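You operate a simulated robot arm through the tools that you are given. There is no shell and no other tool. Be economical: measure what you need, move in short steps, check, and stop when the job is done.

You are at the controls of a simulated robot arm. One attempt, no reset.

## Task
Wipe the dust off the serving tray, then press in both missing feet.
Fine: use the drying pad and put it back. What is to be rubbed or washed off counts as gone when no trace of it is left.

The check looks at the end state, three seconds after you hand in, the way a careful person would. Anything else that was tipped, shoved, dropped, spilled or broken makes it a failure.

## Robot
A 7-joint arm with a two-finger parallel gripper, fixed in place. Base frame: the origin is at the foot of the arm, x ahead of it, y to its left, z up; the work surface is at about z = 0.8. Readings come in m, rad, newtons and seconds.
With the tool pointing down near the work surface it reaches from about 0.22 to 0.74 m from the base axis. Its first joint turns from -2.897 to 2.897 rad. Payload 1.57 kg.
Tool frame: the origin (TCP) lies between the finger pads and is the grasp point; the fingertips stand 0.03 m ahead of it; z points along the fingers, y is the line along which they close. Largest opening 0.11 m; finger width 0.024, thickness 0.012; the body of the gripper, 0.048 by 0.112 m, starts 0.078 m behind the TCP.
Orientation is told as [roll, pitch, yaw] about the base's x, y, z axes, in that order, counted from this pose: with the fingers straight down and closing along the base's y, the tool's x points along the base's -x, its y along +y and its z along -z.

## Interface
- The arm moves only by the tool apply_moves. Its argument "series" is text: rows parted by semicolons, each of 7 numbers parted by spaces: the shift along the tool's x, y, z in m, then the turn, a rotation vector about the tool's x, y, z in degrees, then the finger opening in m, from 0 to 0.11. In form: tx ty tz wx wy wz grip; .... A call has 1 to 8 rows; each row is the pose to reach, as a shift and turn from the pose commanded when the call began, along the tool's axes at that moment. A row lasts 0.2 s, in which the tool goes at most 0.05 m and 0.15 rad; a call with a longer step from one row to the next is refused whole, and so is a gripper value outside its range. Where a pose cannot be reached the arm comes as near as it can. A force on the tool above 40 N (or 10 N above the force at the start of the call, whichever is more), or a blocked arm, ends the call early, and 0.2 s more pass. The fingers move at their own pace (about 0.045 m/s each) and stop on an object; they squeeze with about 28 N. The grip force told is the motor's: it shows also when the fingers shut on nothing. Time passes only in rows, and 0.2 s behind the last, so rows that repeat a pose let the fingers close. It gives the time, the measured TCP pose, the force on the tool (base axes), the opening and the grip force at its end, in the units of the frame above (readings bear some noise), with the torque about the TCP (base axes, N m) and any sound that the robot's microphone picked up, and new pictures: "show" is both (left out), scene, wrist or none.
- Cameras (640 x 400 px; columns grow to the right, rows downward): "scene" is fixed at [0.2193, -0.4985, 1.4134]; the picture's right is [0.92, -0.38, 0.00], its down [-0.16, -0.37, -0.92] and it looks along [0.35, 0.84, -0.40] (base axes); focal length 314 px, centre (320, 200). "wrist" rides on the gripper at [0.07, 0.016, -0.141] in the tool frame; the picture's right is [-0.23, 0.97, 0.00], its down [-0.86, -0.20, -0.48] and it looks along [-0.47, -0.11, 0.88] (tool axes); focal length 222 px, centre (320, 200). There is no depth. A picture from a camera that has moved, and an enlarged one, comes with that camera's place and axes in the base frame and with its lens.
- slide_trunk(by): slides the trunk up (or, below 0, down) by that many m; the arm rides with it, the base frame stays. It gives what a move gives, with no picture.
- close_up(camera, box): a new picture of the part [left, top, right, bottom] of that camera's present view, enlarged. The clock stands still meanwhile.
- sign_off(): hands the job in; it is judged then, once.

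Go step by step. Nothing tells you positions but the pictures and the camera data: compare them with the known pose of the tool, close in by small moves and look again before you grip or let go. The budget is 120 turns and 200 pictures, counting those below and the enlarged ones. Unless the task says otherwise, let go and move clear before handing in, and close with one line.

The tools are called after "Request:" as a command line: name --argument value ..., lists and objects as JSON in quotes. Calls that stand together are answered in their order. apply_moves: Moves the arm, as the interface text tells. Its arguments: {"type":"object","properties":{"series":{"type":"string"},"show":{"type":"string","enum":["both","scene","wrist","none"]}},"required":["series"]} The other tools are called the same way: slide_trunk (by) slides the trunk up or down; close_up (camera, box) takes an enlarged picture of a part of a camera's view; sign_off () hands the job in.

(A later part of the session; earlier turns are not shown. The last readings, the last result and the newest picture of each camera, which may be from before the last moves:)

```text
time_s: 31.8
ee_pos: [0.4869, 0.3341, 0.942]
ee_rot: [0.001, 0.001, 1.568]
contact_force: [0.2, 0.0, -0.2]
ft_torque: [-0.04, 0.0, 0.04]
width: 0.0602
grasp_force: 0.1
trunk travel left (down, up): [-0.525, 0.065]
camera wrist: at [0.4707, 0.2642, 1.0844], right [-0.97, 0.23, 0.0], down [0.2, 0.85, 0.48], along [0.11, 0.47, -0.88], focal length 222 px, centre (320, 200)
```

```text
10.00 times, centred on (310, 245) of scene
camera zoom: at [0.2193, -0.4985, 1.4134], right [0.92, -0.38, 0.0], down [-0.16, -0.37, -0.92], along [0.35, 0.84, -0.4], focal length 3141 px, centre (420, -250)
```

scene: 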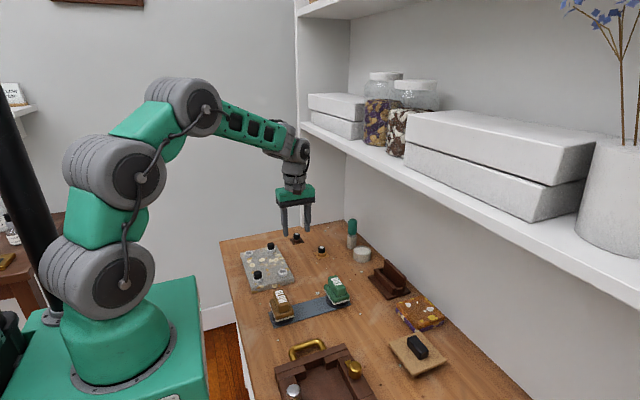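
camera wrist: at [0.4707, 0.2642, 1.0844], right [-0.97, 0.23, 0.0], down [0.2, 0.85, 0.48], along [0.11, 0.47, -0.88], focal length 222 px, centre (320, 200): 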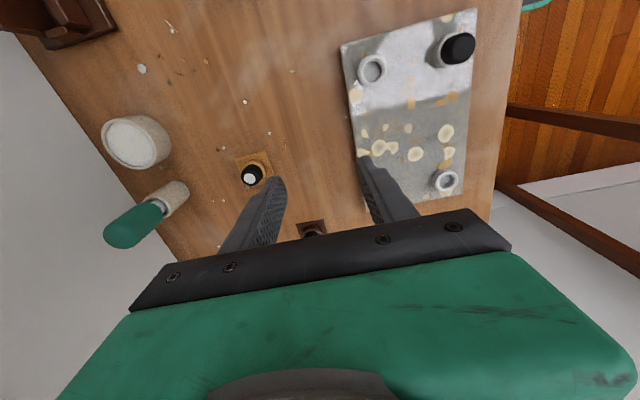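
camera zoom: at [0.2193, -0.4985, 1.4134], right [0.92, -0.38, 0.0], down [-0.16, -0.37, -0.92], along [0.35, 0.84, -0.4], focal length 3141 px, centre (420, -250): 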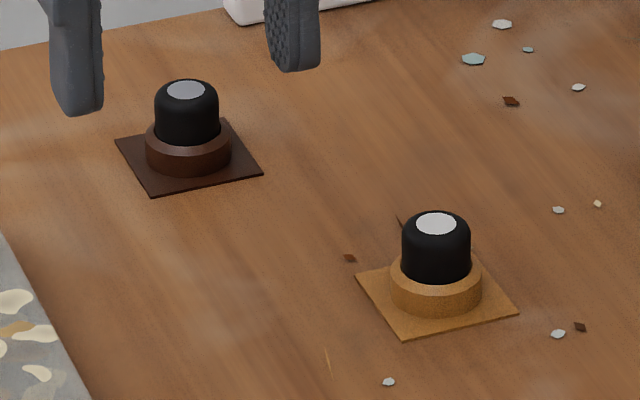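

The loose feet stand in holder rings; one has a grey top dot, the other white. I check whether the sockets carry matching marks.

Request:
close_up --camera "scene" --box '[238, 240, 294, 286]'

Request:
close_up --camera "wrist" --box '[340, 10, 480, 210]'

```text
8.70 times, centred on (266, 263) of scene
camera zoom: at [0.2193, -0.4985, 1.4134], right [0.92, -0.38, 0.0], down [-0.16, -0.37, -0.92], along [0.35, 0.84, -0.4], focal length 2732 px, centre (790, -348)
```

zoom: 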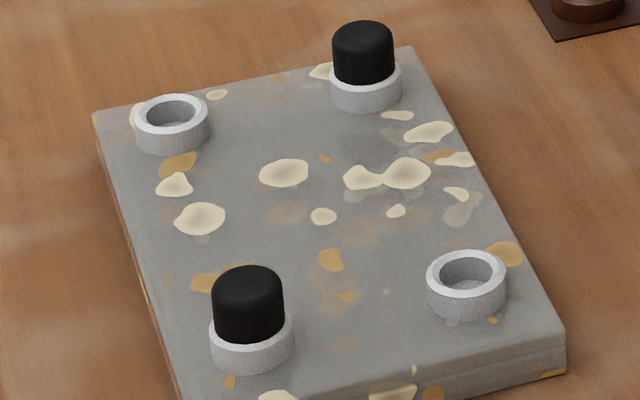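

```text
2.00 times, centred on (410, 110) of wrist
camera zoom: at [0.4707, 0.2642, 1.0844], right [-0.97, 0.23, 0.0], down [0.2, 0.85, 0.48], along [0.11, 0.47, -0.88], focal length 444 px, centre (140, 380)
```

zoom: 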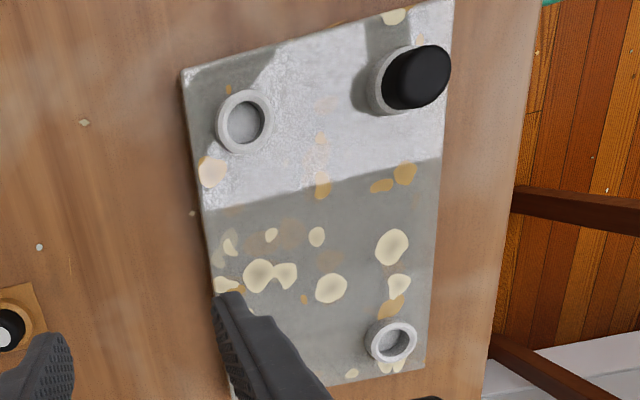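

Sockets look identical: ring tops at z≈0.830 near (0.417, 0.271) and (0.342, 0.409). The orange-holder foot's top is at (0.579, 0.351, 0.829). I approach it low, from the −y side, under the shelf.

Request:
apply_moves --series "0.035 0 0.03 0 0 0 0.05; 0.064 -0.01 0.06 0 0 0 0.05; 0.064 -0.04 0.08 0 0 0 0.05; 0.064 -0.075 0.082 0 0 0 0.05; 0.064 -0.092 0.082 0 0 0 0.05; 0.03 -0.092 0.082 0 0 0 0.05; 0.03 -0.092 0.082 0 0 0 0.05" --show "both"

Request:
close_up --camera "wrist" --box '[220, 120, 420, 260]'

Request:
close_up --camera "scene" --box '[280, 200, 360, 265]'

```text
time_s: 33.4
ee_pos: [0.583, 0.3015, 0.8613]
ee_rot: [0.0, 0.0, 1.57]
contact_force: [0.5, 0.8, 0.0]
ft_torque: [-0.01, 0.02, 0.03]
width: 0.0499
grasp_force: 0.0
trunk travel left (down, up): [-0.525, 0.065]
camera wrist: at [0.5658, 0.2318, 1.0026], right [-0.97, 0.23, 0.0], down [0.2, 0.85, 0.48], along [0.11, 0.47, -0.88], focal length 222 px, centre (320, 200)
```

scene: 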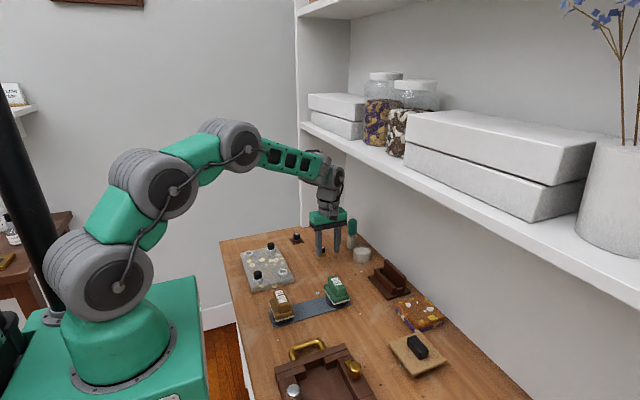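
wrist: 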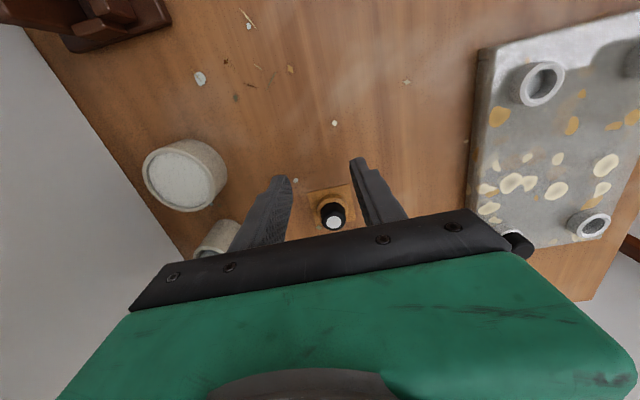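

```text
2.86 times, centred on (320, 190) of wrist
camera zoom: at [0.5658, 0.2318, 1.0026], right [-0.97, 0.23, 0.0], down [0.2, 0.85, 0.48], along [0.11, 0.47, -0.88], focal length 635 px, centre (320, 229)
```

zoom: 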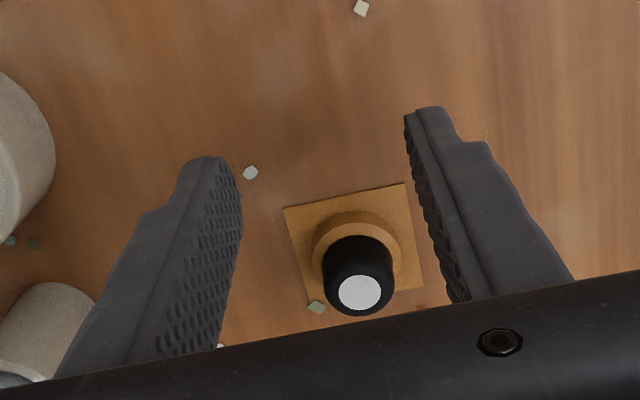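

```text
6.15 times, centred on (320, 232) of scene
camera zoom: at [0.2193, -0.4985, 1.4134], right [0.92, -0.38, 0.0], down [-0.16, -0.37, -0.92], along [0.35, 0.84, -0.4], focal length 1933 px, centre (320, 0)
```

zoom: 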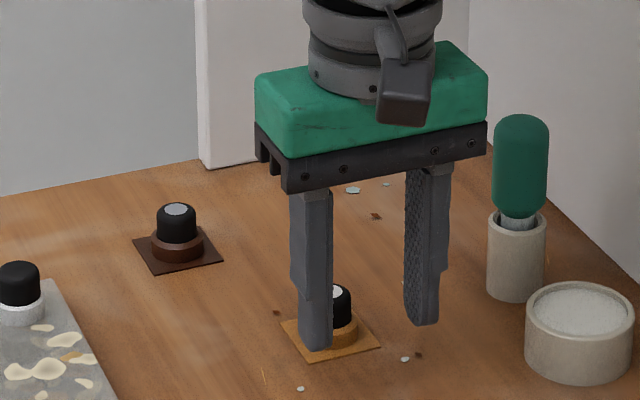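

Foot is at (0.580, 0.3505). Slide over it, fingers straddling, then lower.

Request:
apply_moves --series "-0.025 0.001 0 0 0 0 0.05; -0.049 0.002 0 0 0 0 0.05; -0.049 0.002 0 0 0 0 0.05; -0.049 0.002 0.008 0 0 0 0.05; -0.049 0.002 0.015 0 0 0 0.05; -0.049 0.002 0.015 0 0 0 0.05" --show "both"

Request:
close_up --camera "wrist" --box '[220, 120, 420, 260]'

Request:
close_up --camera "scene" --box '[280, 200, 360, 265]'

```text
time_s: 34.8
ee_pos: [0.5776, 0.3503, 0.8474]
ee_rot: [0.001, 0.001, 1.57]
contact_force: [-0.7, -0.6, -0.2]
ft_torque: [-0.01, 0.02, -0.02]
width: 0.0503
grasp_force: 0.0
trunk travel left (down, up): [-0.525, 0.065]
camera wrist: at [0.5616, 0.2811, 0.9879], right [-0.97, 0.23, 0.0], down [0.2, 0.85, 0.48], along [0.11, 0.47, -0.88], focal length 222 px, centre (320, 200)
```

scene: 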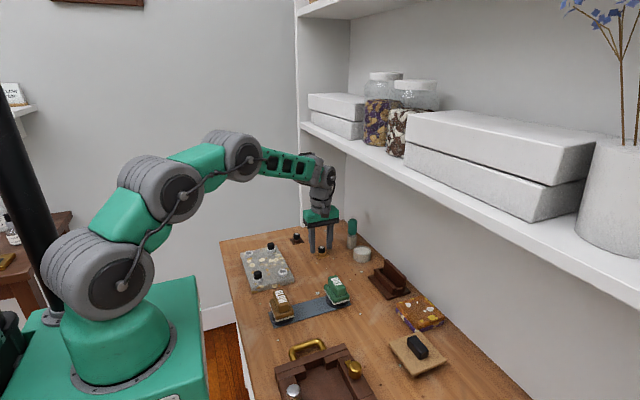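
wrist: 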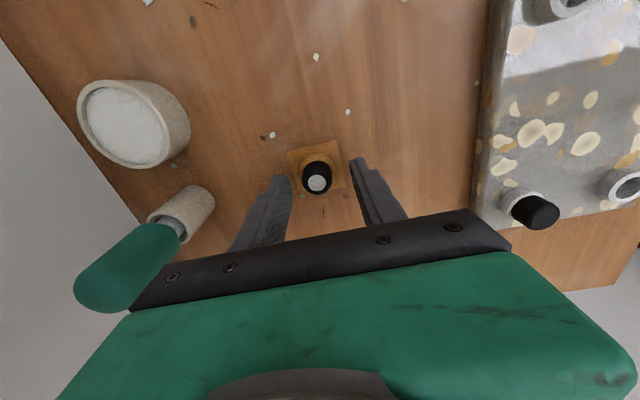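

```text
2.86 times, centred on (320, 190) of wrist
camera zoom: at [0.5616, 0.2811, 0.9879], right [-0.97, 0.23, 0.0], down [0.2, 0.85, 0.48], along [0.11, 0.47, -0.88], focal length 635 px, centre (320, 229)
```

zoom: 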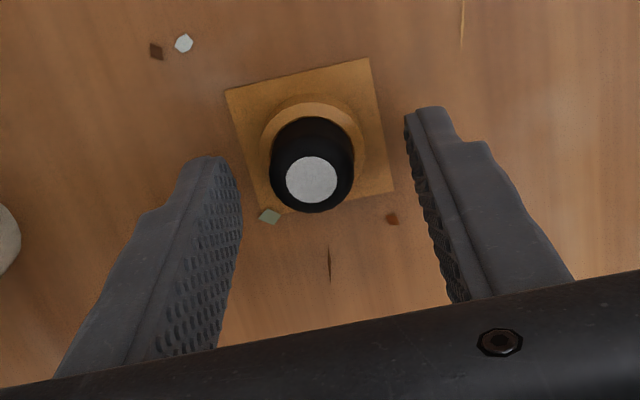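

```text
6.15 times, centred on (320, 232) of scene
camera zoom: at [0.2193, -0.4985, 1.4134], right [0.92, -0.38, 0.0], down [-0.16, -0.37, -0.92], along [0.35, 0.84, -0.4], focal length 1933 px, centre (320, 0)
```

zoom: 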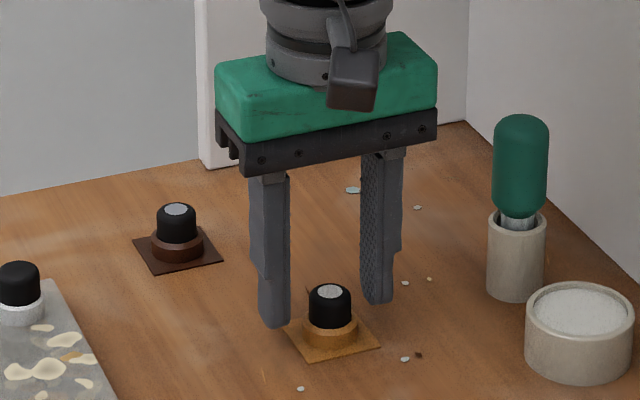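

Aligned within ~2 mm in x; adjust and close on the foot.

Request:
apply_moves --series "0 -0.002 0.001 0 0 0 0.05; 0 -0.002 0.001 0 0 0 0.03; 0 -0.002 0.001 0 0 0 0.01; 0 -0.002 0.001 0 0 0 0.01; 0 -0.002 0.001 0 0 0 0.01" --show "scene"

Request:
close_up --camera "scene" --box '[300, 225, 350, 265]'

Request:
close_up --camera "wrist" --box '[270, 130, 370, 200]'

```text
time_s: 36.0
ee_pos: [0.5813, 0.3505, 0.8457]
ee_rot: [0.0, 0.0, 1.571]
contact_force: [1.3, -0.3, 1.8]
ft_torque: [-0.05, -0.12, 0.01]
width: 0.0205
grasp_force: 27.7
trunk travel left (down, up): [-0.525, 0.065]
```

scene: 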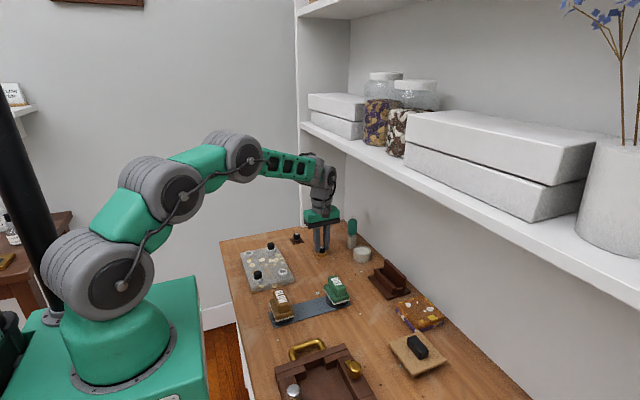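

```text
10.00 times, centred on (325, 245) of scene
camera zoom: at [0.2193, -0.4985, 1.4134], right [0.92, -0.38, 0.0], down [-0.16, -0.37, -0.92], along [0.35, 0.84, -0.4], focal length 3141 px, centre (270, -250)
```

zoom: 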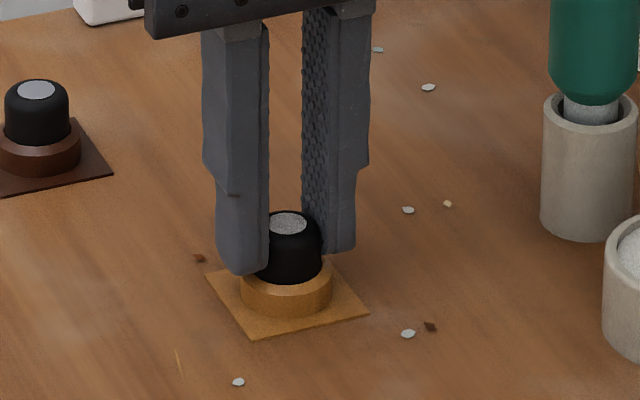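

```text
5.71 times, centred on (320, 165) of wrist
camera zoom: at [0.5639, 0.2812, 0.9872], right [-0.97, 0.23, 0.0], down [0.2, 0.85, 0.48], along [0.11, 0.47, -0.88], focal length 1269 px, centre (320, 400)
```

zoom: 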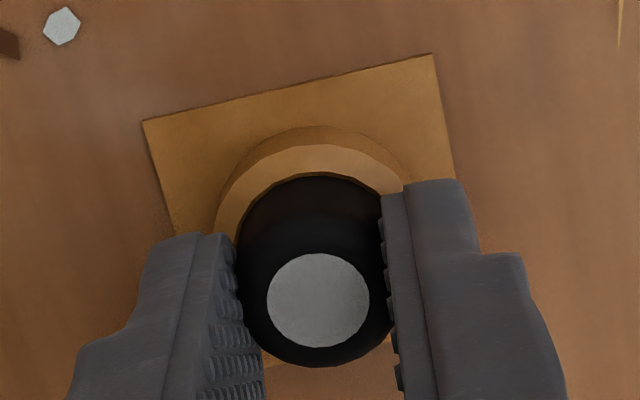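

Gripped (0.0205 m). Lift a little, back out from under the shelf, and carry it above the near socket at about (0.416, 0.2705).

Request:
apply_moves --series "0 0 -0.02 0 0 0 0.01; 0 0 -0.04 0 0 0 0.01; 0.01 0.04 -0.045 0 0 0 0.01; 0.03 0.08 -0.06 0 0 0 0.01; 0.055 0.12 -0.06 0 0 0 0.01; 0.08 0.15 -0.06 0 0 0 0.01; 0.08 0.164 -0.055 0 0 0 0.01; 0.08 0.164 -0.055 0 0 0 0.01" --show "both"

Request:
close_up --camera "scene" --box '[255, 240, 310, 290]'

Request:
close_up --camera "wrist" --box '[270, 110, 370, 200]'

```text
time_s: 37.8
ee_pos: [0.4156, 0.2697, 0.8995]
ee_rot: [-0.001, -0.001, 1.571]
contact_force: [-0.2, 0.3, -0.4]
ft_torque: [0.0, -0.01, 0.0]
width: 0.0199
grasp_force: 28.0
trunk travel left (down, up): [-0.525, 0.065]
camera wrist: at [0.3994, 0.1992, 1.0412], right [-0.97, 0.23, 0.0], down [0.2, 0.85, 0.48], along [0.11, 0.47, -0.88], focal length 222 px, centre (320, 200)
```

scene: 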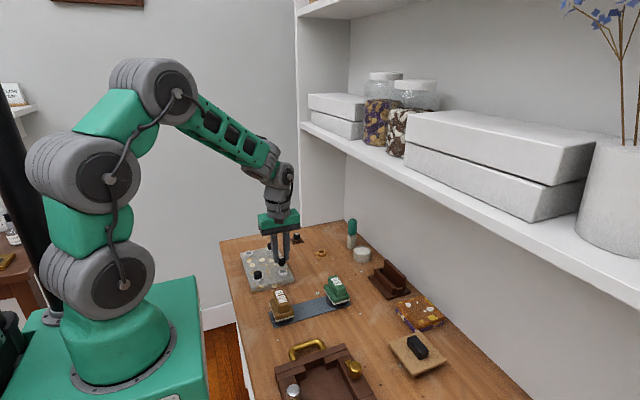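
wrist: 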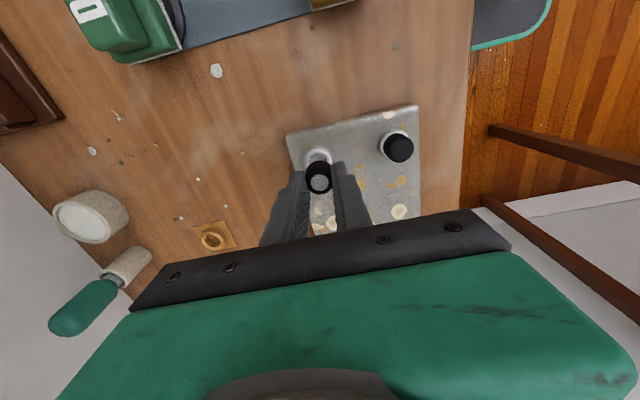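

```text
8.00 times, centred on (282, 265) of scene
camera zoom: at [0.2193, -0.4985, 1.4134], right [0.92, -0.38, 0.0], down [-0.16, -0.37, -0.92], along [0.35, 0.84, -0.4], focal length 2513 px, centre (620, -320)
```

zoom: 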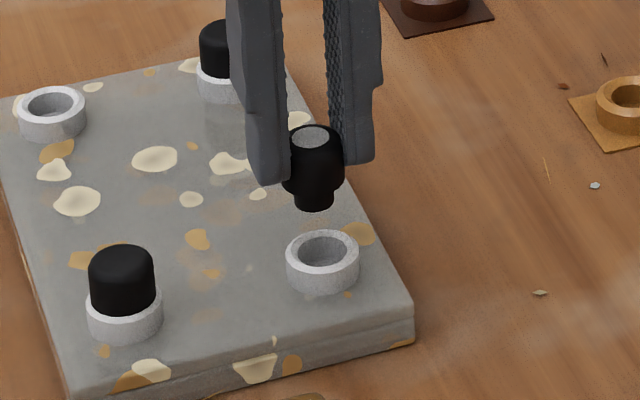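

```text
4.44 times, centred on (320, 155) of wrist
camera zoom: at [0.3994, 0.1992, 1.0412], right [-0.97, 0.23, 0.0], down [0.2, 0.85, 0.48], along [0.11, 0.47, -0.88], focal length 987 px, centre (320, 400)
```

zoom: 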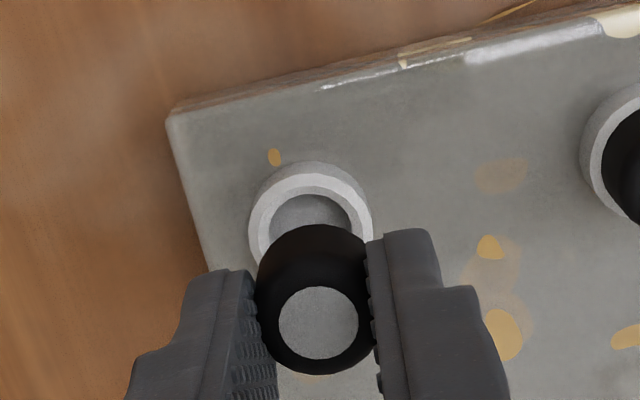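

The foot has a narrower peg below. It needs about +2.5 mm in x and +1 mm in y; I lower to just above the ring and recheck.

Request:
apply_moves --series "-0.001 -0.0025 0.006 0 0 0 0.01; -0.001 -0.0025 0.012 0 0 0 0.01; -0.001 -0.0025 0.016 0 0 0 0.01; -0.001 -0.0025 0.016 0 0 0 0.01" --show "scene"

Request:
close_up --camera "scene" --box '[262, 250, 302, 285]'

Request:
close_up --camera "wrist" --box '[280, 120, 360, 190]'

```text
time_s: 38.8
ee_pos: [0.4176, 0.2717, 0.883]
ee_rot: [0.001, 0.002, 1.57]
contact_force: [-0.4, -1.0, 0.4]
ft_torque: [-0.01, -0.01, 0.04]
width: 0.0199
grasp_force: 28.2
trunk travel left (down, up): [-0.525, 0.065]
```

scene: 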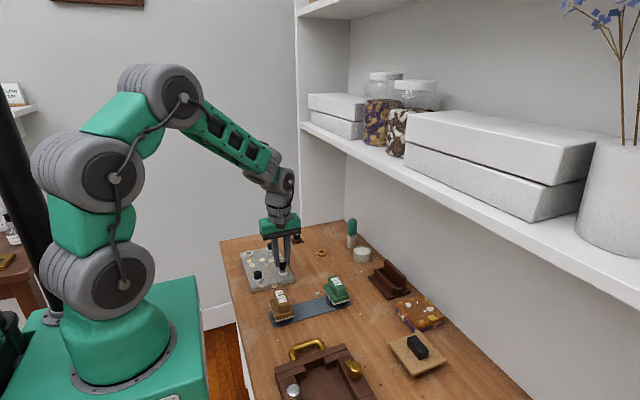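

```text
11.43 times, centred on (282, 268) of scene
camera zoom: at [0.2193, -0.4985, 1.4134], right [0.92, -0.38, 0.0], down [-0.16, -0.37, -0.92], along [0.35, 0.84, -0.4], focal length 3590 px, centre (754, -571)
```

zoom: 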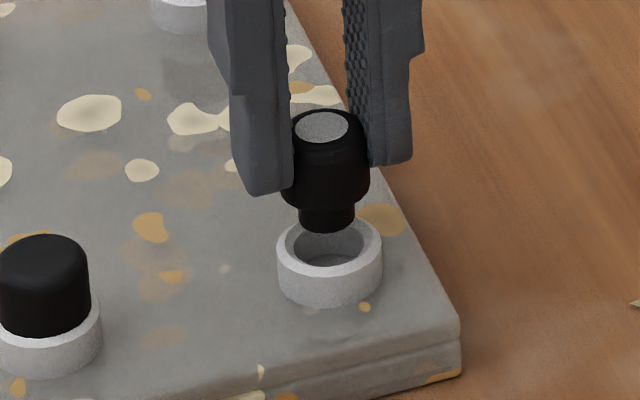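

```text
5.71 times, centred on (320, 155) of wrist
camera zoom: at [0.4019, 0.2022, 1.0247], right [-0.97, 0.23, 0.0], down [0.2, 0.85, 0.48], along [0.11, 0.47, -0.88], focal length 1269 px, centre (320, 457)
```

zoom: 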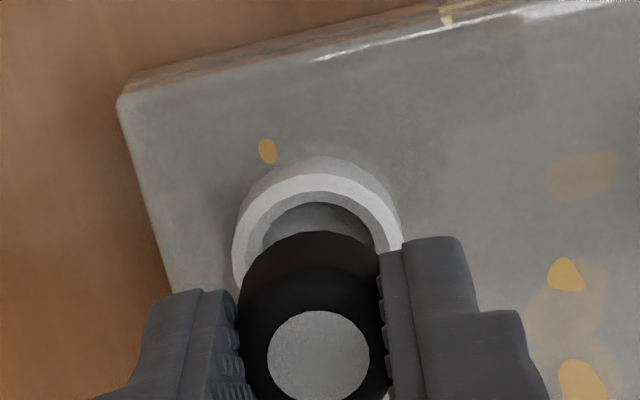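

Both views show the peg axis aligned with the ring within ~1 mm. I lower gently.

Request:
apply_moves --series "0 0 0.003 0 0 0 0.01; 0 0 0.006 0 0 0 0.01; 0 0 0.009 0 0 0 0.01; 0 0 0.009 0 0 0 0.01" --show "none"

Request:
close_up --camera "scene" --box '[262, 250, 302, 285]'

Request:
close_up --camera "wrist" --box '[280, 120, 360, 190]'

```text
time_s: 39.8
ee_pos: [0.4176, 0.2722, 0.875]
ee_rot: [0.002, 0.0, 1.571]
contact_force: [-0.3, -0.3, 0.8]
ft_torque: [-0.05, 0.01, 0.0]
width: 0.02
grasp_force: 28.0
trunk travel left (down, up): [-0.525, 0.065]
```

```text
11.43 times, centred on (282, 268) of scene
camera zoom: at [0.2193, -0.4985, 1.4134], right [0.92, -0.38, 0.0], down [-0.16, -0.37, -0.92], along [0.35, 0.84, -0.4], focal length 3590 px, centre (754, -571)
```

zoom: 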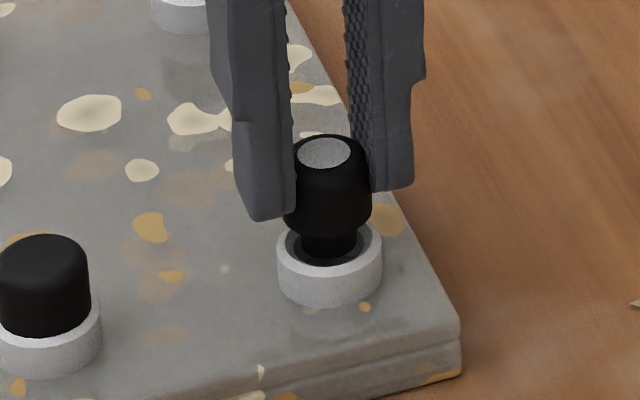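

```text
5.71 times, centred on (320, 155) of wrist
camera zoom: at [0.4022, 0.2023, 1.0166], right [-0.97, 0.23, 0.0], down [0.2, 0.85, 0.48], along [0.11, 0.47, -0.88], focal length 1269 px, centre (320, 457)
```

zoom: 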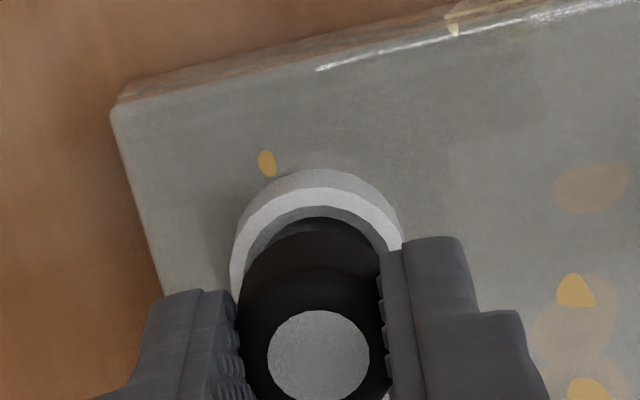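

The peg is entering the ring, well centred. Continue down.

Request:
apply_moves --series "0 0 0.003 0 0 0 0.01; 0 0 0.006 0 0 0 0.01; 0 0 0.008 0 0 0 0.01; 0 0 0.008 0 0 0 0.01" --show "none"

Request:
close_up --camera "scene" --box '[262, 250, 302, 285]'

```text
time_s: 40.8
ee_pos: [0.418, 0.2723, 0.8671]
ee_rot: [0.0, -0.001, 1.572]
contact_force: [0.4, 0.8, -0.4]
ft_torque: [-0.01, -0.01, -0.01]
width: 0.02
grasp_force: 27.5
trunk travel left (down, up): [-0.525, 0.065]
```

```text
11.43 times, centred on (282, 268) of scene
camera zoom: at [0.2193, -0.4985, 1.4134], right [0.92, -0.38, 0.0], down [-0.16, -0.37, -0.92], along [0.35, 0.84, -0.4], focal length 3590 px, centre (754, -571)
```

zoom: 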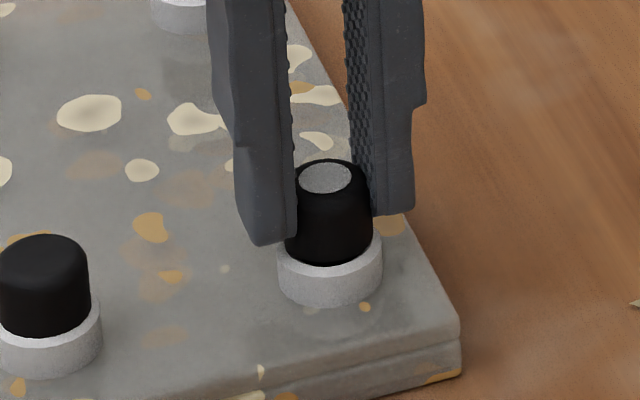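

About 3 mm remains; press down.

Request:
apply_moves --series "0 0 0.001 0 0 0 0.01; 0 0 0.002 0 0 0 0.01; 0 0 0.003 0 0 0 0.01; 0 0 0.003 0 0 0 0.01" --show "none"

Request:
close_up --camera "scene" --box '[242, 240, 302, 290]'

```text
time_s: 41.8
ee_pos: [0.4182, 0.2714, 0.8653]
ee_rot: [-0.004, -0.004, 1.57]
contact_force: [4.5, -2.2, 13.4]
ft_torque: [-0.06, 0.04, 0.0]
width: 0.0201
grasp_force: 27.9
trunk travel left (down, up): [-0.525, 0.065]
```

```text
8.00 times, centred on (272, 265) of scene
camera zoom: at [0.2193, -0.4985, 1.4134], right [0.92, -0.38, 0.0], down [-0.16, -0.37, -0.92], along [0.35, 0.84, -0.4], focal length 2513 px, centre (704, -320)
```

zoom: 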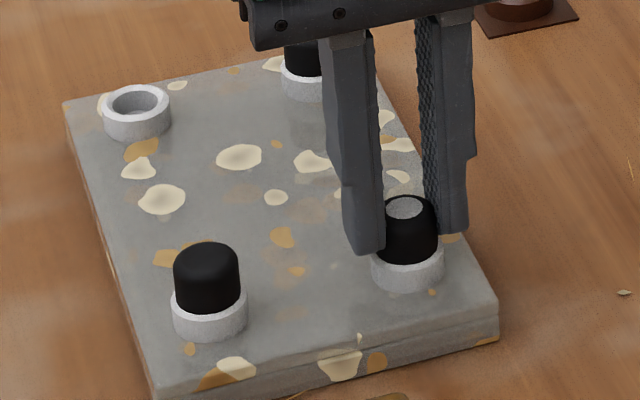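

Resistance 13 N; press further, listening for a click.

Request:
apply_moves --series "0 0 0.001 0 0 0 0.01; 0 0 0.002 0 0 0 0.01; 0 0 0.002 0 0 0 0.01" --show "none"

Request:
close_up --camera "scene" --box '[242, 240, 302, 290]'

```text
time_s: 42.6
ee_pos: [0.4194, 0.2727, 0.8655]
ee_rot: [-0.003, -0.005, 1.571]
contact_force: [8.4, -3.3, 34.9]
ft_torque: [-0.18, -0.19, -0.01]
width: 0.02
grasp_force: 28.1
trunk travel left (down, up): [-0.525, 0.065]
```

```text
8.00 times, centred on (272, 265) of scene
camera zoom: at [0.2193, -0.4985, 1.4134], right [0.92, -0.38, 0.0], down [-0.16, -0.37, -0.92], along [0.35, 0.84, -0.4], focal length 2513 px, centre (704, -320)
```

zoom: 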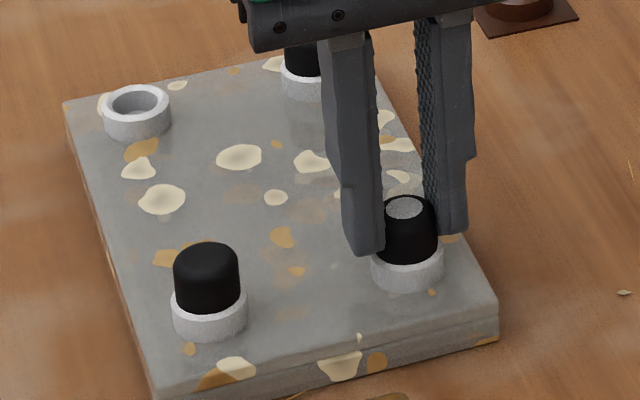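

The exposed height now matches the fitted feet, at 35 N. I relieve the force, release and look.

Request:
apply_moves --series "0 0 -0.003 0 0 0 0.01; 0 0 -0.003 0 0 0 0.035; 0 0 -0.003 0 0 0 0.04; 0 0 -0.03 0 0 0 0.04; 0 0 -0.06 0 0 0 0.04; 0.04 -0.02 -0.06 0 0 0 0.04; 0.04 -0.02 -0.06 0 0 0 0.04" --show "both"

Request:
close_up --camera "scene" --box '[242, 240, 302, 290]'

Request:
close_up --camera "wrist" --box '[280, 140, 440, 250]'

```text
time_s: 44.2
ee_pos: [0.4359, 0.2311, 0.9196]
ee_rot: [0.003, 0.0, 1.571]
contact_force: [-0.1, 0.6, 0.0]
ft_torque: [0.0, 0.03, -0.04]
width: 0.0402
grasp_force: 0.0
trunk travel left (down, up): [-0.525, 0.065]
camera wrist: at [0.4204, 0.1618, 1.0612], right [-0.97, 0.23, 0.0], down [0.2, 0.85, 0.48], along [0.11, 0.47, -0.88], focal length 222 px, centre (320, 200)
```

scene: 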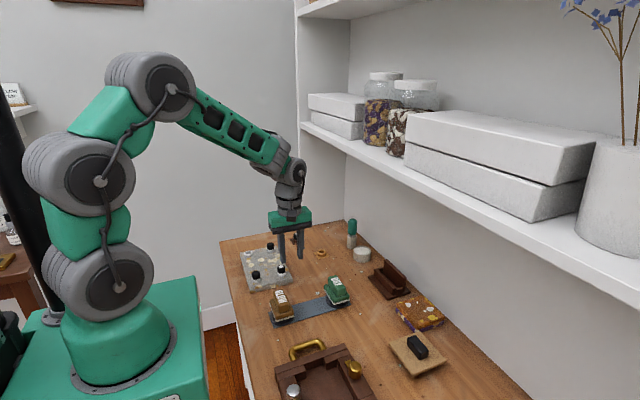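
wrist: 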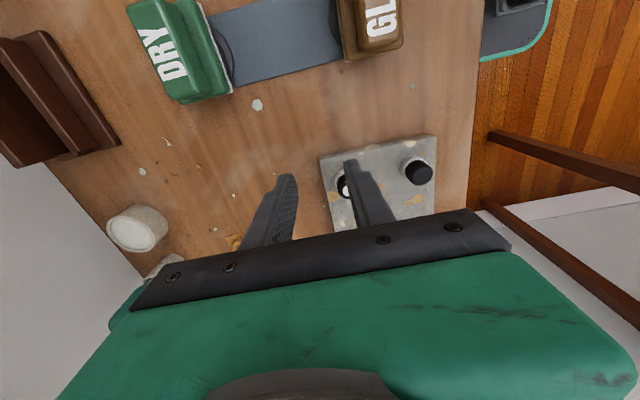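

```text
8.00 times, centred on (272, 265) of scene
camera zoom: at [0.2193, -0.4985, 1.4134], right [0.92, -0.38, 0.0], down [-0.16, -0.37, -0.92], along [0.35, 0.84, -0.4], focal length 2513 px, centre (704, -320)
```

zoom: 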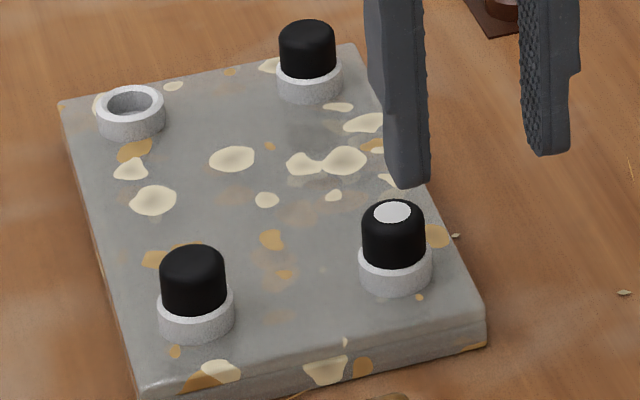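

```text
3.64 times, centred on (360, 195) of wrist
camera zoom: at [0.4204, 0.1618, 1.0612], right [-0.97, 0.23, 0.0], down [0.2, 0.85, 0.48], along [0.11, 0.47, -0.88], focal length 808 px, centre (174, 218)
```

zoom: 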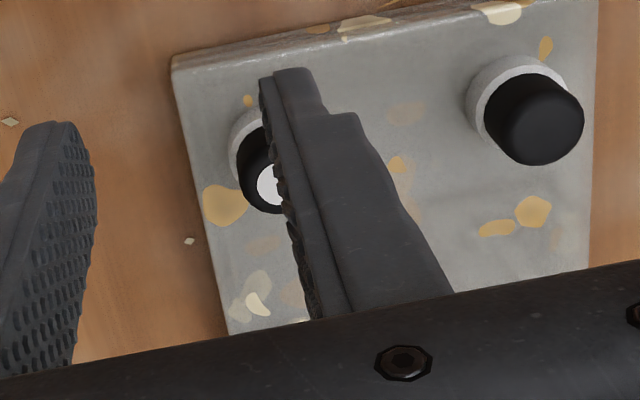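

The tray shifted about 4 mm when the pressing force was released. Let me check seating and tray position more closely.

Request:
close_up --camera "scene" --box '[254, 262, 304, 286]'

Request:
close_up --camera "scene" --box '[235, 225, 310, 290]'

```text
12.80 times, centred on (279, 274) of scene
camera zoom: at [0.2193, -0.4985, 1.4134], right [0.92, -0.38, 0.0], down [-0.16, -0.37, -0.92], along [0.35, 0.84, -0.4], focal length 4021 px, centre (845, -747)
```

zoom: 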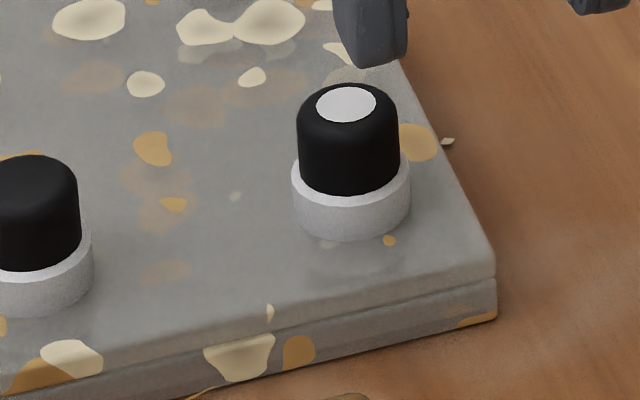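

```text
6.15 times, centred on (272, 258) of scene
camera zoom: at [0.2193, -0.4985, 1.4134], right [0.92, -0.38, 0.0], down [-0.16, -0.37, -0.92], along [0.35, 0.84, -0.4], focal length 1933 px, centre (612, -154)
```

zoom: 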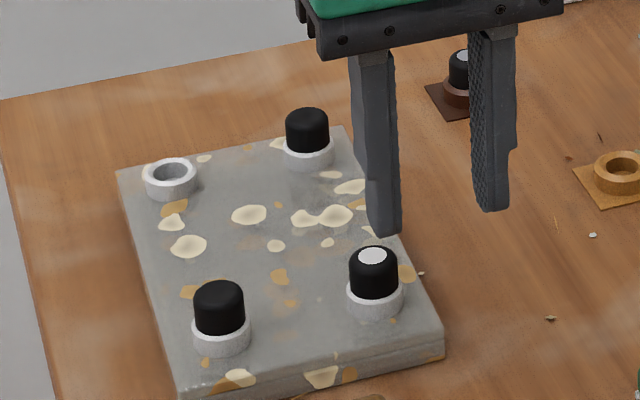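

The foot looks fully seated, same exposed height as its neighbours. Now to the second foot near (0.528, 0.471), approaching low from −y.

Request:
apply_moves --series "-0.037 -0.018 0 0 0 0 0.05; -0.074 -0.037 0 0 0 0 0.05; -0.11 -0.055 0 0 0 0 0.05; -0.147 -0.074 0 0 0 0 0.05; -0.184 -0.092 0.01 0 0 0 0.05; -0.184 -0.092 0.035 0 0 0 0.05; -0.184 -0.092 0.055 0 0 0 0.05; -0.184 -0.092 0.055 0 0 0 0.05" --show "both"

Request:
close_up --camera "wrist" --box '[220, 120, 420, 260]'

```text
time_s: 46.0
ee_pos: [0.5306, 0.4174, 0.8652]
ee_rot: [0.002, -0.001, 1.571]
contact_force: [0.5, 0.5, 0.1]
ft_torque: [-0.01, -0.01, -0.01]
width: 0.0502
grasp_force: 0.0
trunk travel left (down, up): [-0.525, 0.065]
camera wrist: at [0.5143, 0.3474, 1.0081], right [-0.97, 0.23, 0.0], down [0.2, 0.85, 0.48], along [0.11, 0.47, -0.88], focal length 222 px, centre (320, 200)
```

scene: 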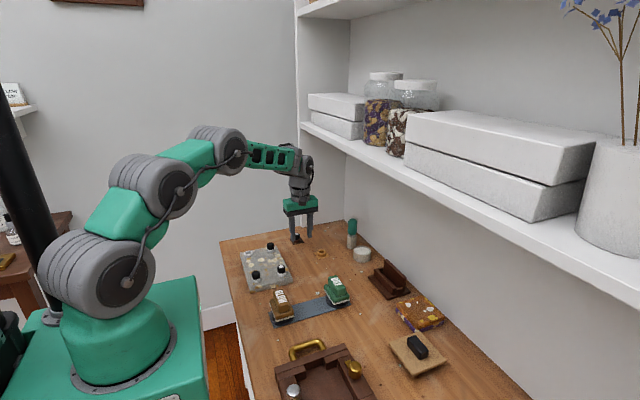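
wrist: 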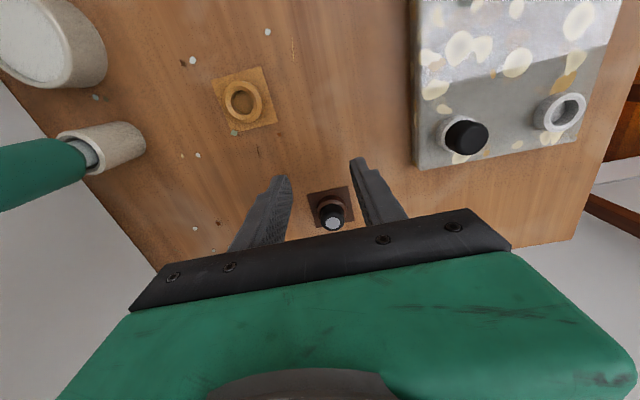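

```text
2.86 times, centred on (320, 190) of wrist
camera zoom: at [0.5143, 0.3474, 1.0081], right [-0.97, 0.23, 0.0], down [0.2, 0.85, 0.48], along [0.11, 0.47, -0.88], focal length 635 px, centre (320, 229)
```

zoom: 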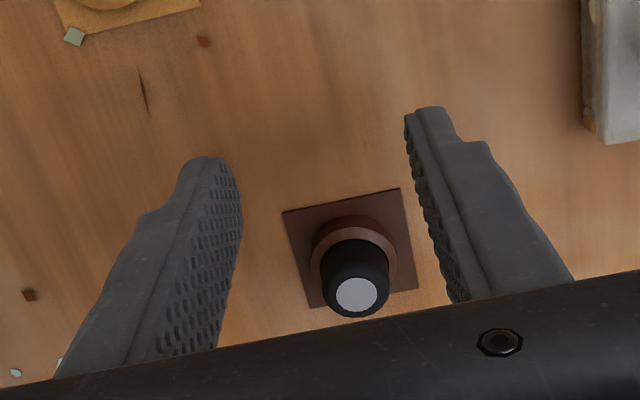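

Request:
apply_moves --series "-0.026 0 0 0 0 0 0.05; -0.051 0 0 0 0 0 0.05; -0.051 0 0 0 0 0 0.05; -0.051 0 0.01 0 0 0 0.05; -0.051 0 0.019 0 0 0 0.05; -0.051 0 0.019 0 0 0 0.05" --show "none"

Request:
close_up --camera "wrist" --box '[220, 120, 420, 260]'

Request:
close_up --camera "scene" --box '[270, 200, 330, 250]'

```text
time_s: 47.4
ee_pos: [0.5308, 0.467, 0.8468]
ee_rot: [0.002, 0.002, 1.572]
contact_force: [-1.1, -0.4, -0.2]
ft_torque: [-0.02, 0.0, -0.01]
width: 0.0503
grasp_force: 0.2
trunk travel left (down, up): [-0.525, 0.065]
```

```text
2.86 times, centred on (320, 190) of wrist
camera zoom: at [0.5146, 0.398, 0.9891], right [-0.97, 0.23, 0.0], down [0.2, 0.85, 0.48], along [0.11, 0.47, -0.88], focal length 635 px, centre (320, 229)
```

zoom: 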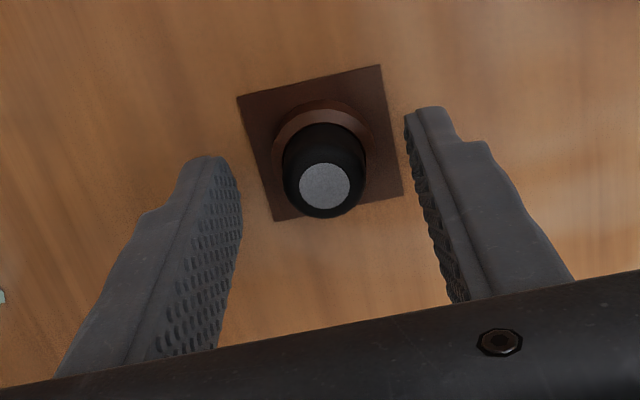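

```text
8.00 times, centred on (300, 225) of scene
camera zoom: at [0.2193, -0.4985, 1.4134], right [0.92, -0.38, 0.0], down [-0.16, -0.37, -0.92], along [0.35, 0.84, -0.4], focal length 2513 px, centre (480, 0)
```

zoom: 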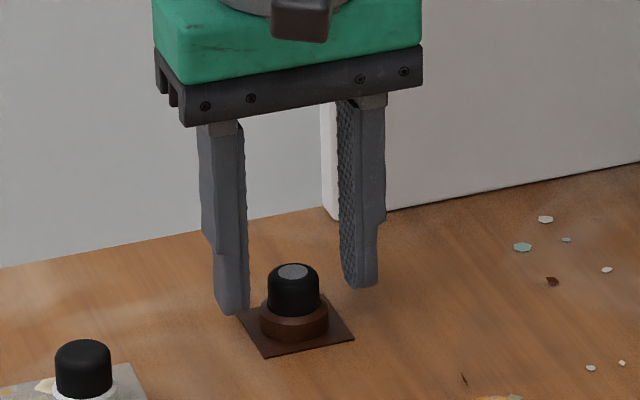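

Centred; close on it.

Request:
apply_moves --series "0 0 0.001 0 0 0 0.03; 0 0 0.001 0 0 0 0.01; 0 0 0.001 0 0 0 0.01; 0 0 0.001 0 0 0 0.01" --show "none"

Request:
close_up --camera "wrist" --box '[270, 130, 370, 200]'

```text
time_s: 48.4
ee_pos: [0.5308, 0.4672, 0.8462]
ee_rot: [-0.001, 0.001, 1.57]
contact_force: [0.2, 0.2, 0.6]
ft_torque: [0.01, -0.03, 0.01]
width: 0.0206
grasp_force: 27.6
trunk travel left (down, up): [-0.525, 0.065]
```

```text
5.71 times, centred on (320, 165) of wrist
camera zoom: at [0.5143, 0.3977, 0.9885], right [-0.97, 0.23, 0.0], down [0.2, 0.85, 0.48], along [0.11, 0.47, -0.88], focal length 1269 px, centre (320, 400)
```

zoom: 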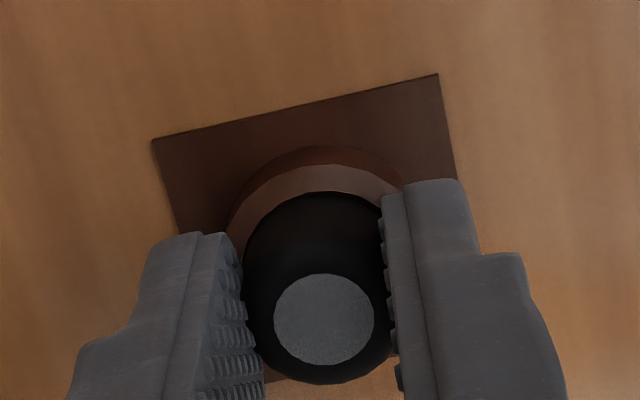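

Second foot gripped. Lift and carry over the tray to the far socket.

Request:
apply_moves --series "0 0 -0.03 0 0 0 0.01; 0 0 -0.06 0 0 0 0.01; 0.012 0.04 -0.08 0 0 0 0.01; 0.025 0.085 -0.08 0 0 0 0.01; 0.04 0.13 -0.08 0 0 0 0.01; 0.054 0.17 -0.08 0 0 0 0.01; 0.06 0.191 -0.06 0 0 0 0.01; 0.06 0.191 -0.054 0 0 0 0.01" --show "scene"

Request:
close_up --camera "scene" --box '[225, 225, 281, 270]'

Request:
close_up --camera "wrist" --box '[270, 110, 370, 200]'

```text
time_s: 50.2
ee_pos: [0.3377, 0.4064, 0.9003]
ee_rot: [0.003, 0.001, 1.569]
contact_force: [-0.4, -0.5, 0.0]
ft_torque: [0.02, 0.02, 0.03]
width: 0.0198
grasp_force: 27.6
trunk travel left (down, up): [-0.525, 0.065]
```

scene: 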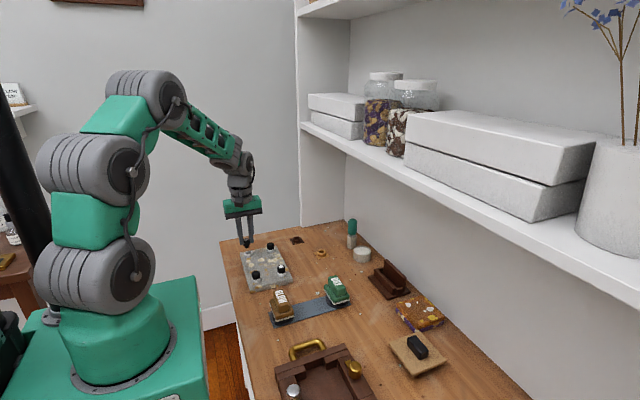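

```text
8.89 times, centred on (253, 248) of scene
camera zoom: at [0.2193, -0.4985, 1.4134], right [0.92, -0.38, 0.0], down [-0.16, -0.37, -0.92], along [0.35, 0.84, -0.4], focal length 2792 px, centre (916, -222)
```

zoom: 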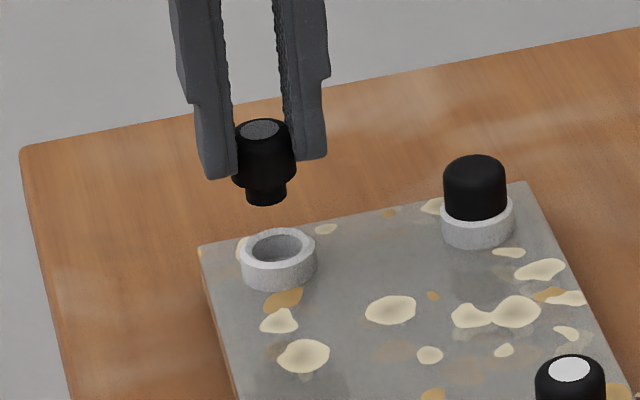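

```text
4.44 times, centred on (320, 155) of wrist
camera zoom: at [0.3219, 0.3369, 1.0423], right [-0.97, 0.23, 0.0], down [0.2, 0.85, 0.48], along [0.11, 0.47, -0.88], focal length 987 px, centre (320, 400)
```

zoom: 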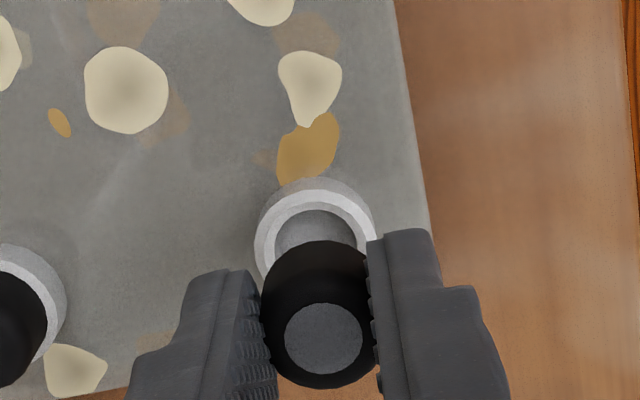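

The view matches the first foot's situation; I apply the same small correction (+2.5 mm x, +1 mm y) and lower.

Request:
apply_moves --series "-0.001 -0.0027 0.006 0 0 0 0.01; -0.001 -0.0027 0.012 0 0 0 0.01; -0.001 -0.0027 0.018 0 0 0 0.01; -0.001 -0.0027 0.022 0 0 0 0.01; -0.001 -0.0027 0.022 0 0 0 0.01" --show "none"

Request:
close_up --camera "scene" --box '[233, 235, 269, 265]'

Request:
close_up --camera "wrist" --box '[280, 120, 360, 190]'

```text
time_s: 51.4
ee_pos: [0.3427, 0.4093, 0.8787]
ee_rot: [0.001, 0.002, 1.571]
contact_force: [-0.1, -0.2, -0.3]
ft_torque: [0.03, 0.01, 0.02]
width: 0.0198
grasp_force: 27.6
trunk travel left (down, up): [-0.525, 0.065]
```

```text
13.33 times, centred on (251, 250) of scene
camera zoom: at [0.2193, -0.4985, 1.4134], right [0.92, -0.38, 0.0], down [-0.16, -0.37, -0.92], along [0.35, 0.84, -0.4], focal length 4188 px, centre (1240, -467)
```

zoom: 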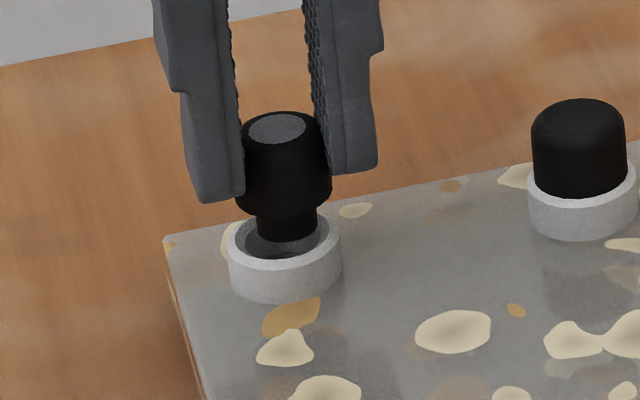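

```text
5.71 times, centred on (320, 155) of wrist
camera zoom: at [0.3255, 0.3388, 1.0213], right [-0.97, 0.23, 0.0], down [0.2, 0.85, 0.48], along [0.11, 0.47, -0.88], focal length 1269 px, centre (320, 457)
```

zoom: 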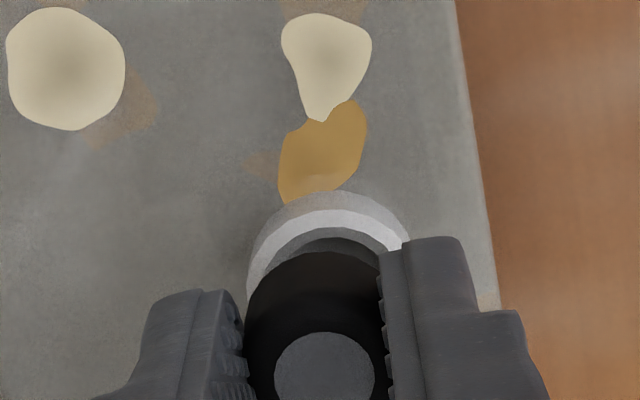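

Aligned within a millimetre; lower in, shifting −0.7 mm in x.

Request:
apply_moves --series "0 0.0007 0.004 0 0 0 0.01; 0 0.0007 0.008 0 0 0 0.01; 0 0.0007 0.011 0 0 0 0.01; 0 0.0007 0.0125 0 0 0 0.01; 0 0.0007 0.0125 0 0 0 0.01" --show "none"

Request:
close_up --camera "scene" --box '[233, 235, 269, 265]'

```text
time_s: 52.6
ee_pos: [0.3414, 0.4095, 0.8666]
ee_rot: [0.001, 0.001, 1.571]
contact_force: [0.2, 0.2, 0.5]
ft_torque: [0.0, 0.01, -0.02]
width: 0.0198
grasp_force: 27.8
trunk travel left (down, up): [-0.525, 0.065]
```

```text
13.33 times, centred on (251, 250) of scene
camera zoom: at [0.2193, -0.4985, 1.4134], right [0.92, -0.38, 0.0], down [-0.16, -0.37, -0.92], along [0.35, 0.84, -0.4], focal length 4188 px, centre (1240, -467)
```

zoom: 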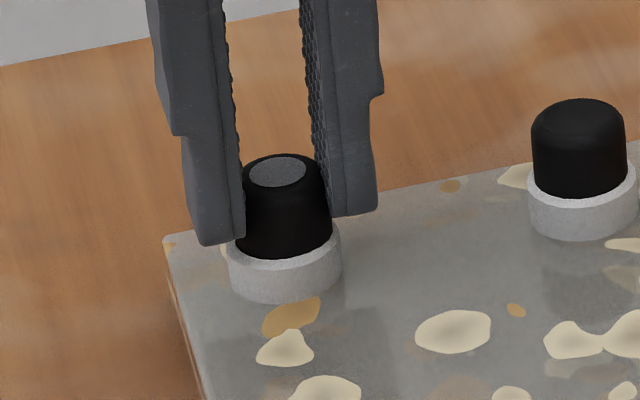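

Now press it home in small steps.

Request:
apply_moves --series "0 0 0.001 0 0 0 0.01; 0 0 0.002 0 0 0 0.01; 0 0 0.003 0 0 0 0.01; 0 0 0.004 0 0 0 0.01; 0 0 0.004 0 0 0 0.01" --show "none"

Request:
close_up --camera "scene" --box '[233, 235, 269, 265]'

```text
time_s: 53.8
ee_pos: [0.3433, 0.4085, 0.8655]
ee_rot: [-0.004, -0.007, 1.568]
contact_force: [0.3, -0.8, 33.3]
ft_torque: [0.06, 0.03, -0.01]
width: 0.0202
grasp_force: 28.1
trunk travel left (down, up): [-0.525, 0.065]
```

```text
13.33 times, centred on (251, 250) of scene
camera zoom: at [0.2193, -0.4985, 1.4134], right [0.92, -0.38, 0.0], down [-0.16, -0.37, -0.92], along [0.35, 0.84, -0.4], focal length 4188 px, centre (1240, -467)
```

zoom: 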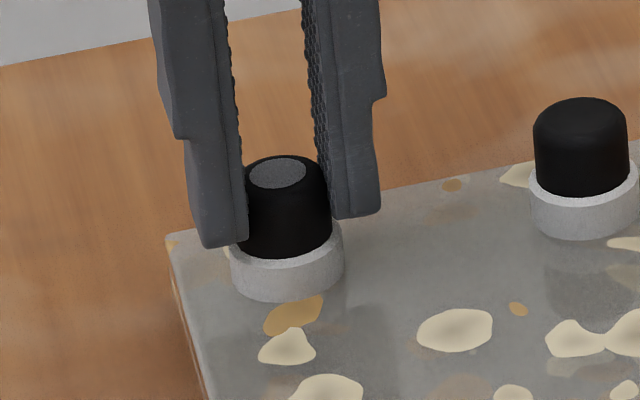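

Exposed height equals the neighbour's (33 N). I ease off while still gripping, checking the residual force.

Request:
apply_moves --series "0 0 -0.001 0 0 0 0.01; 0 0 -0.002 0 0 0 0.01; 0 0 -0.003 0 0 0 0.01; 0 0 -0.003 0 0 0 0.01" --show "none"

Request:
close_up --camera "scene" --box '[235, 225, 310, 290]'

```text
time_s: 54.8
ee_pos: [0.3416, 0.4086, 0.8648]
ee_rot: [0.0, -0.002, 1.57]
contact_force: [2.6, 9.1, 20.9]
ft_torque: [0.44, 0.01, 0.0]
width: 0.0203
grasp_force: 28.2
trunk travel left (down, up): [-0.525, 0.065]
```

```text
6.15 times, centred on (272, 258) of scene
camera zoom: at [0.2193, -0.4985, 1.4134], right [0.92, -0.38, 0.0], down [-0.16, -0.37, -0.92], along [0.35, 0.84, -0.4], focal length 1933 px, centre (612, -154)
```

zoom: 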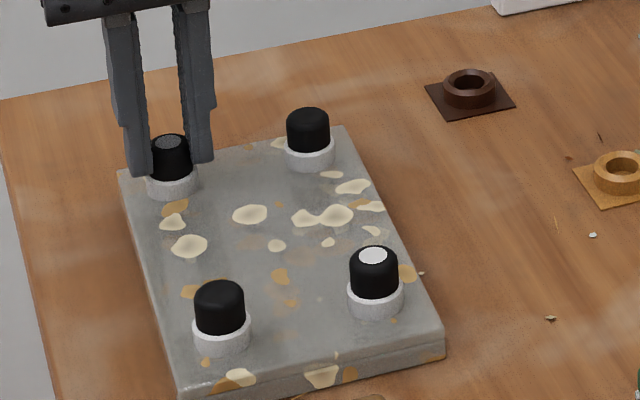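

Request:
apply_moves --series "0 0 -0.001 0 0 0 0.01; 0 0 -0.002 0 0 0 0.01; 0 0 -0.002 0 0 0 0.01" --show "none"

```text
time_s: 55.6
ee_pos: [0.339, 0.4066, 0.8663]
ee_rot: [0.003, 0.003, 1.568]
contact_force: [-1.2, 2.9, 4.3]
ft_torque: [0.12, -0.14, -0.03]
width: 0.02
grasp_force: 28.3
trunk travel left (down, up): [-0.525, 0.065]
```

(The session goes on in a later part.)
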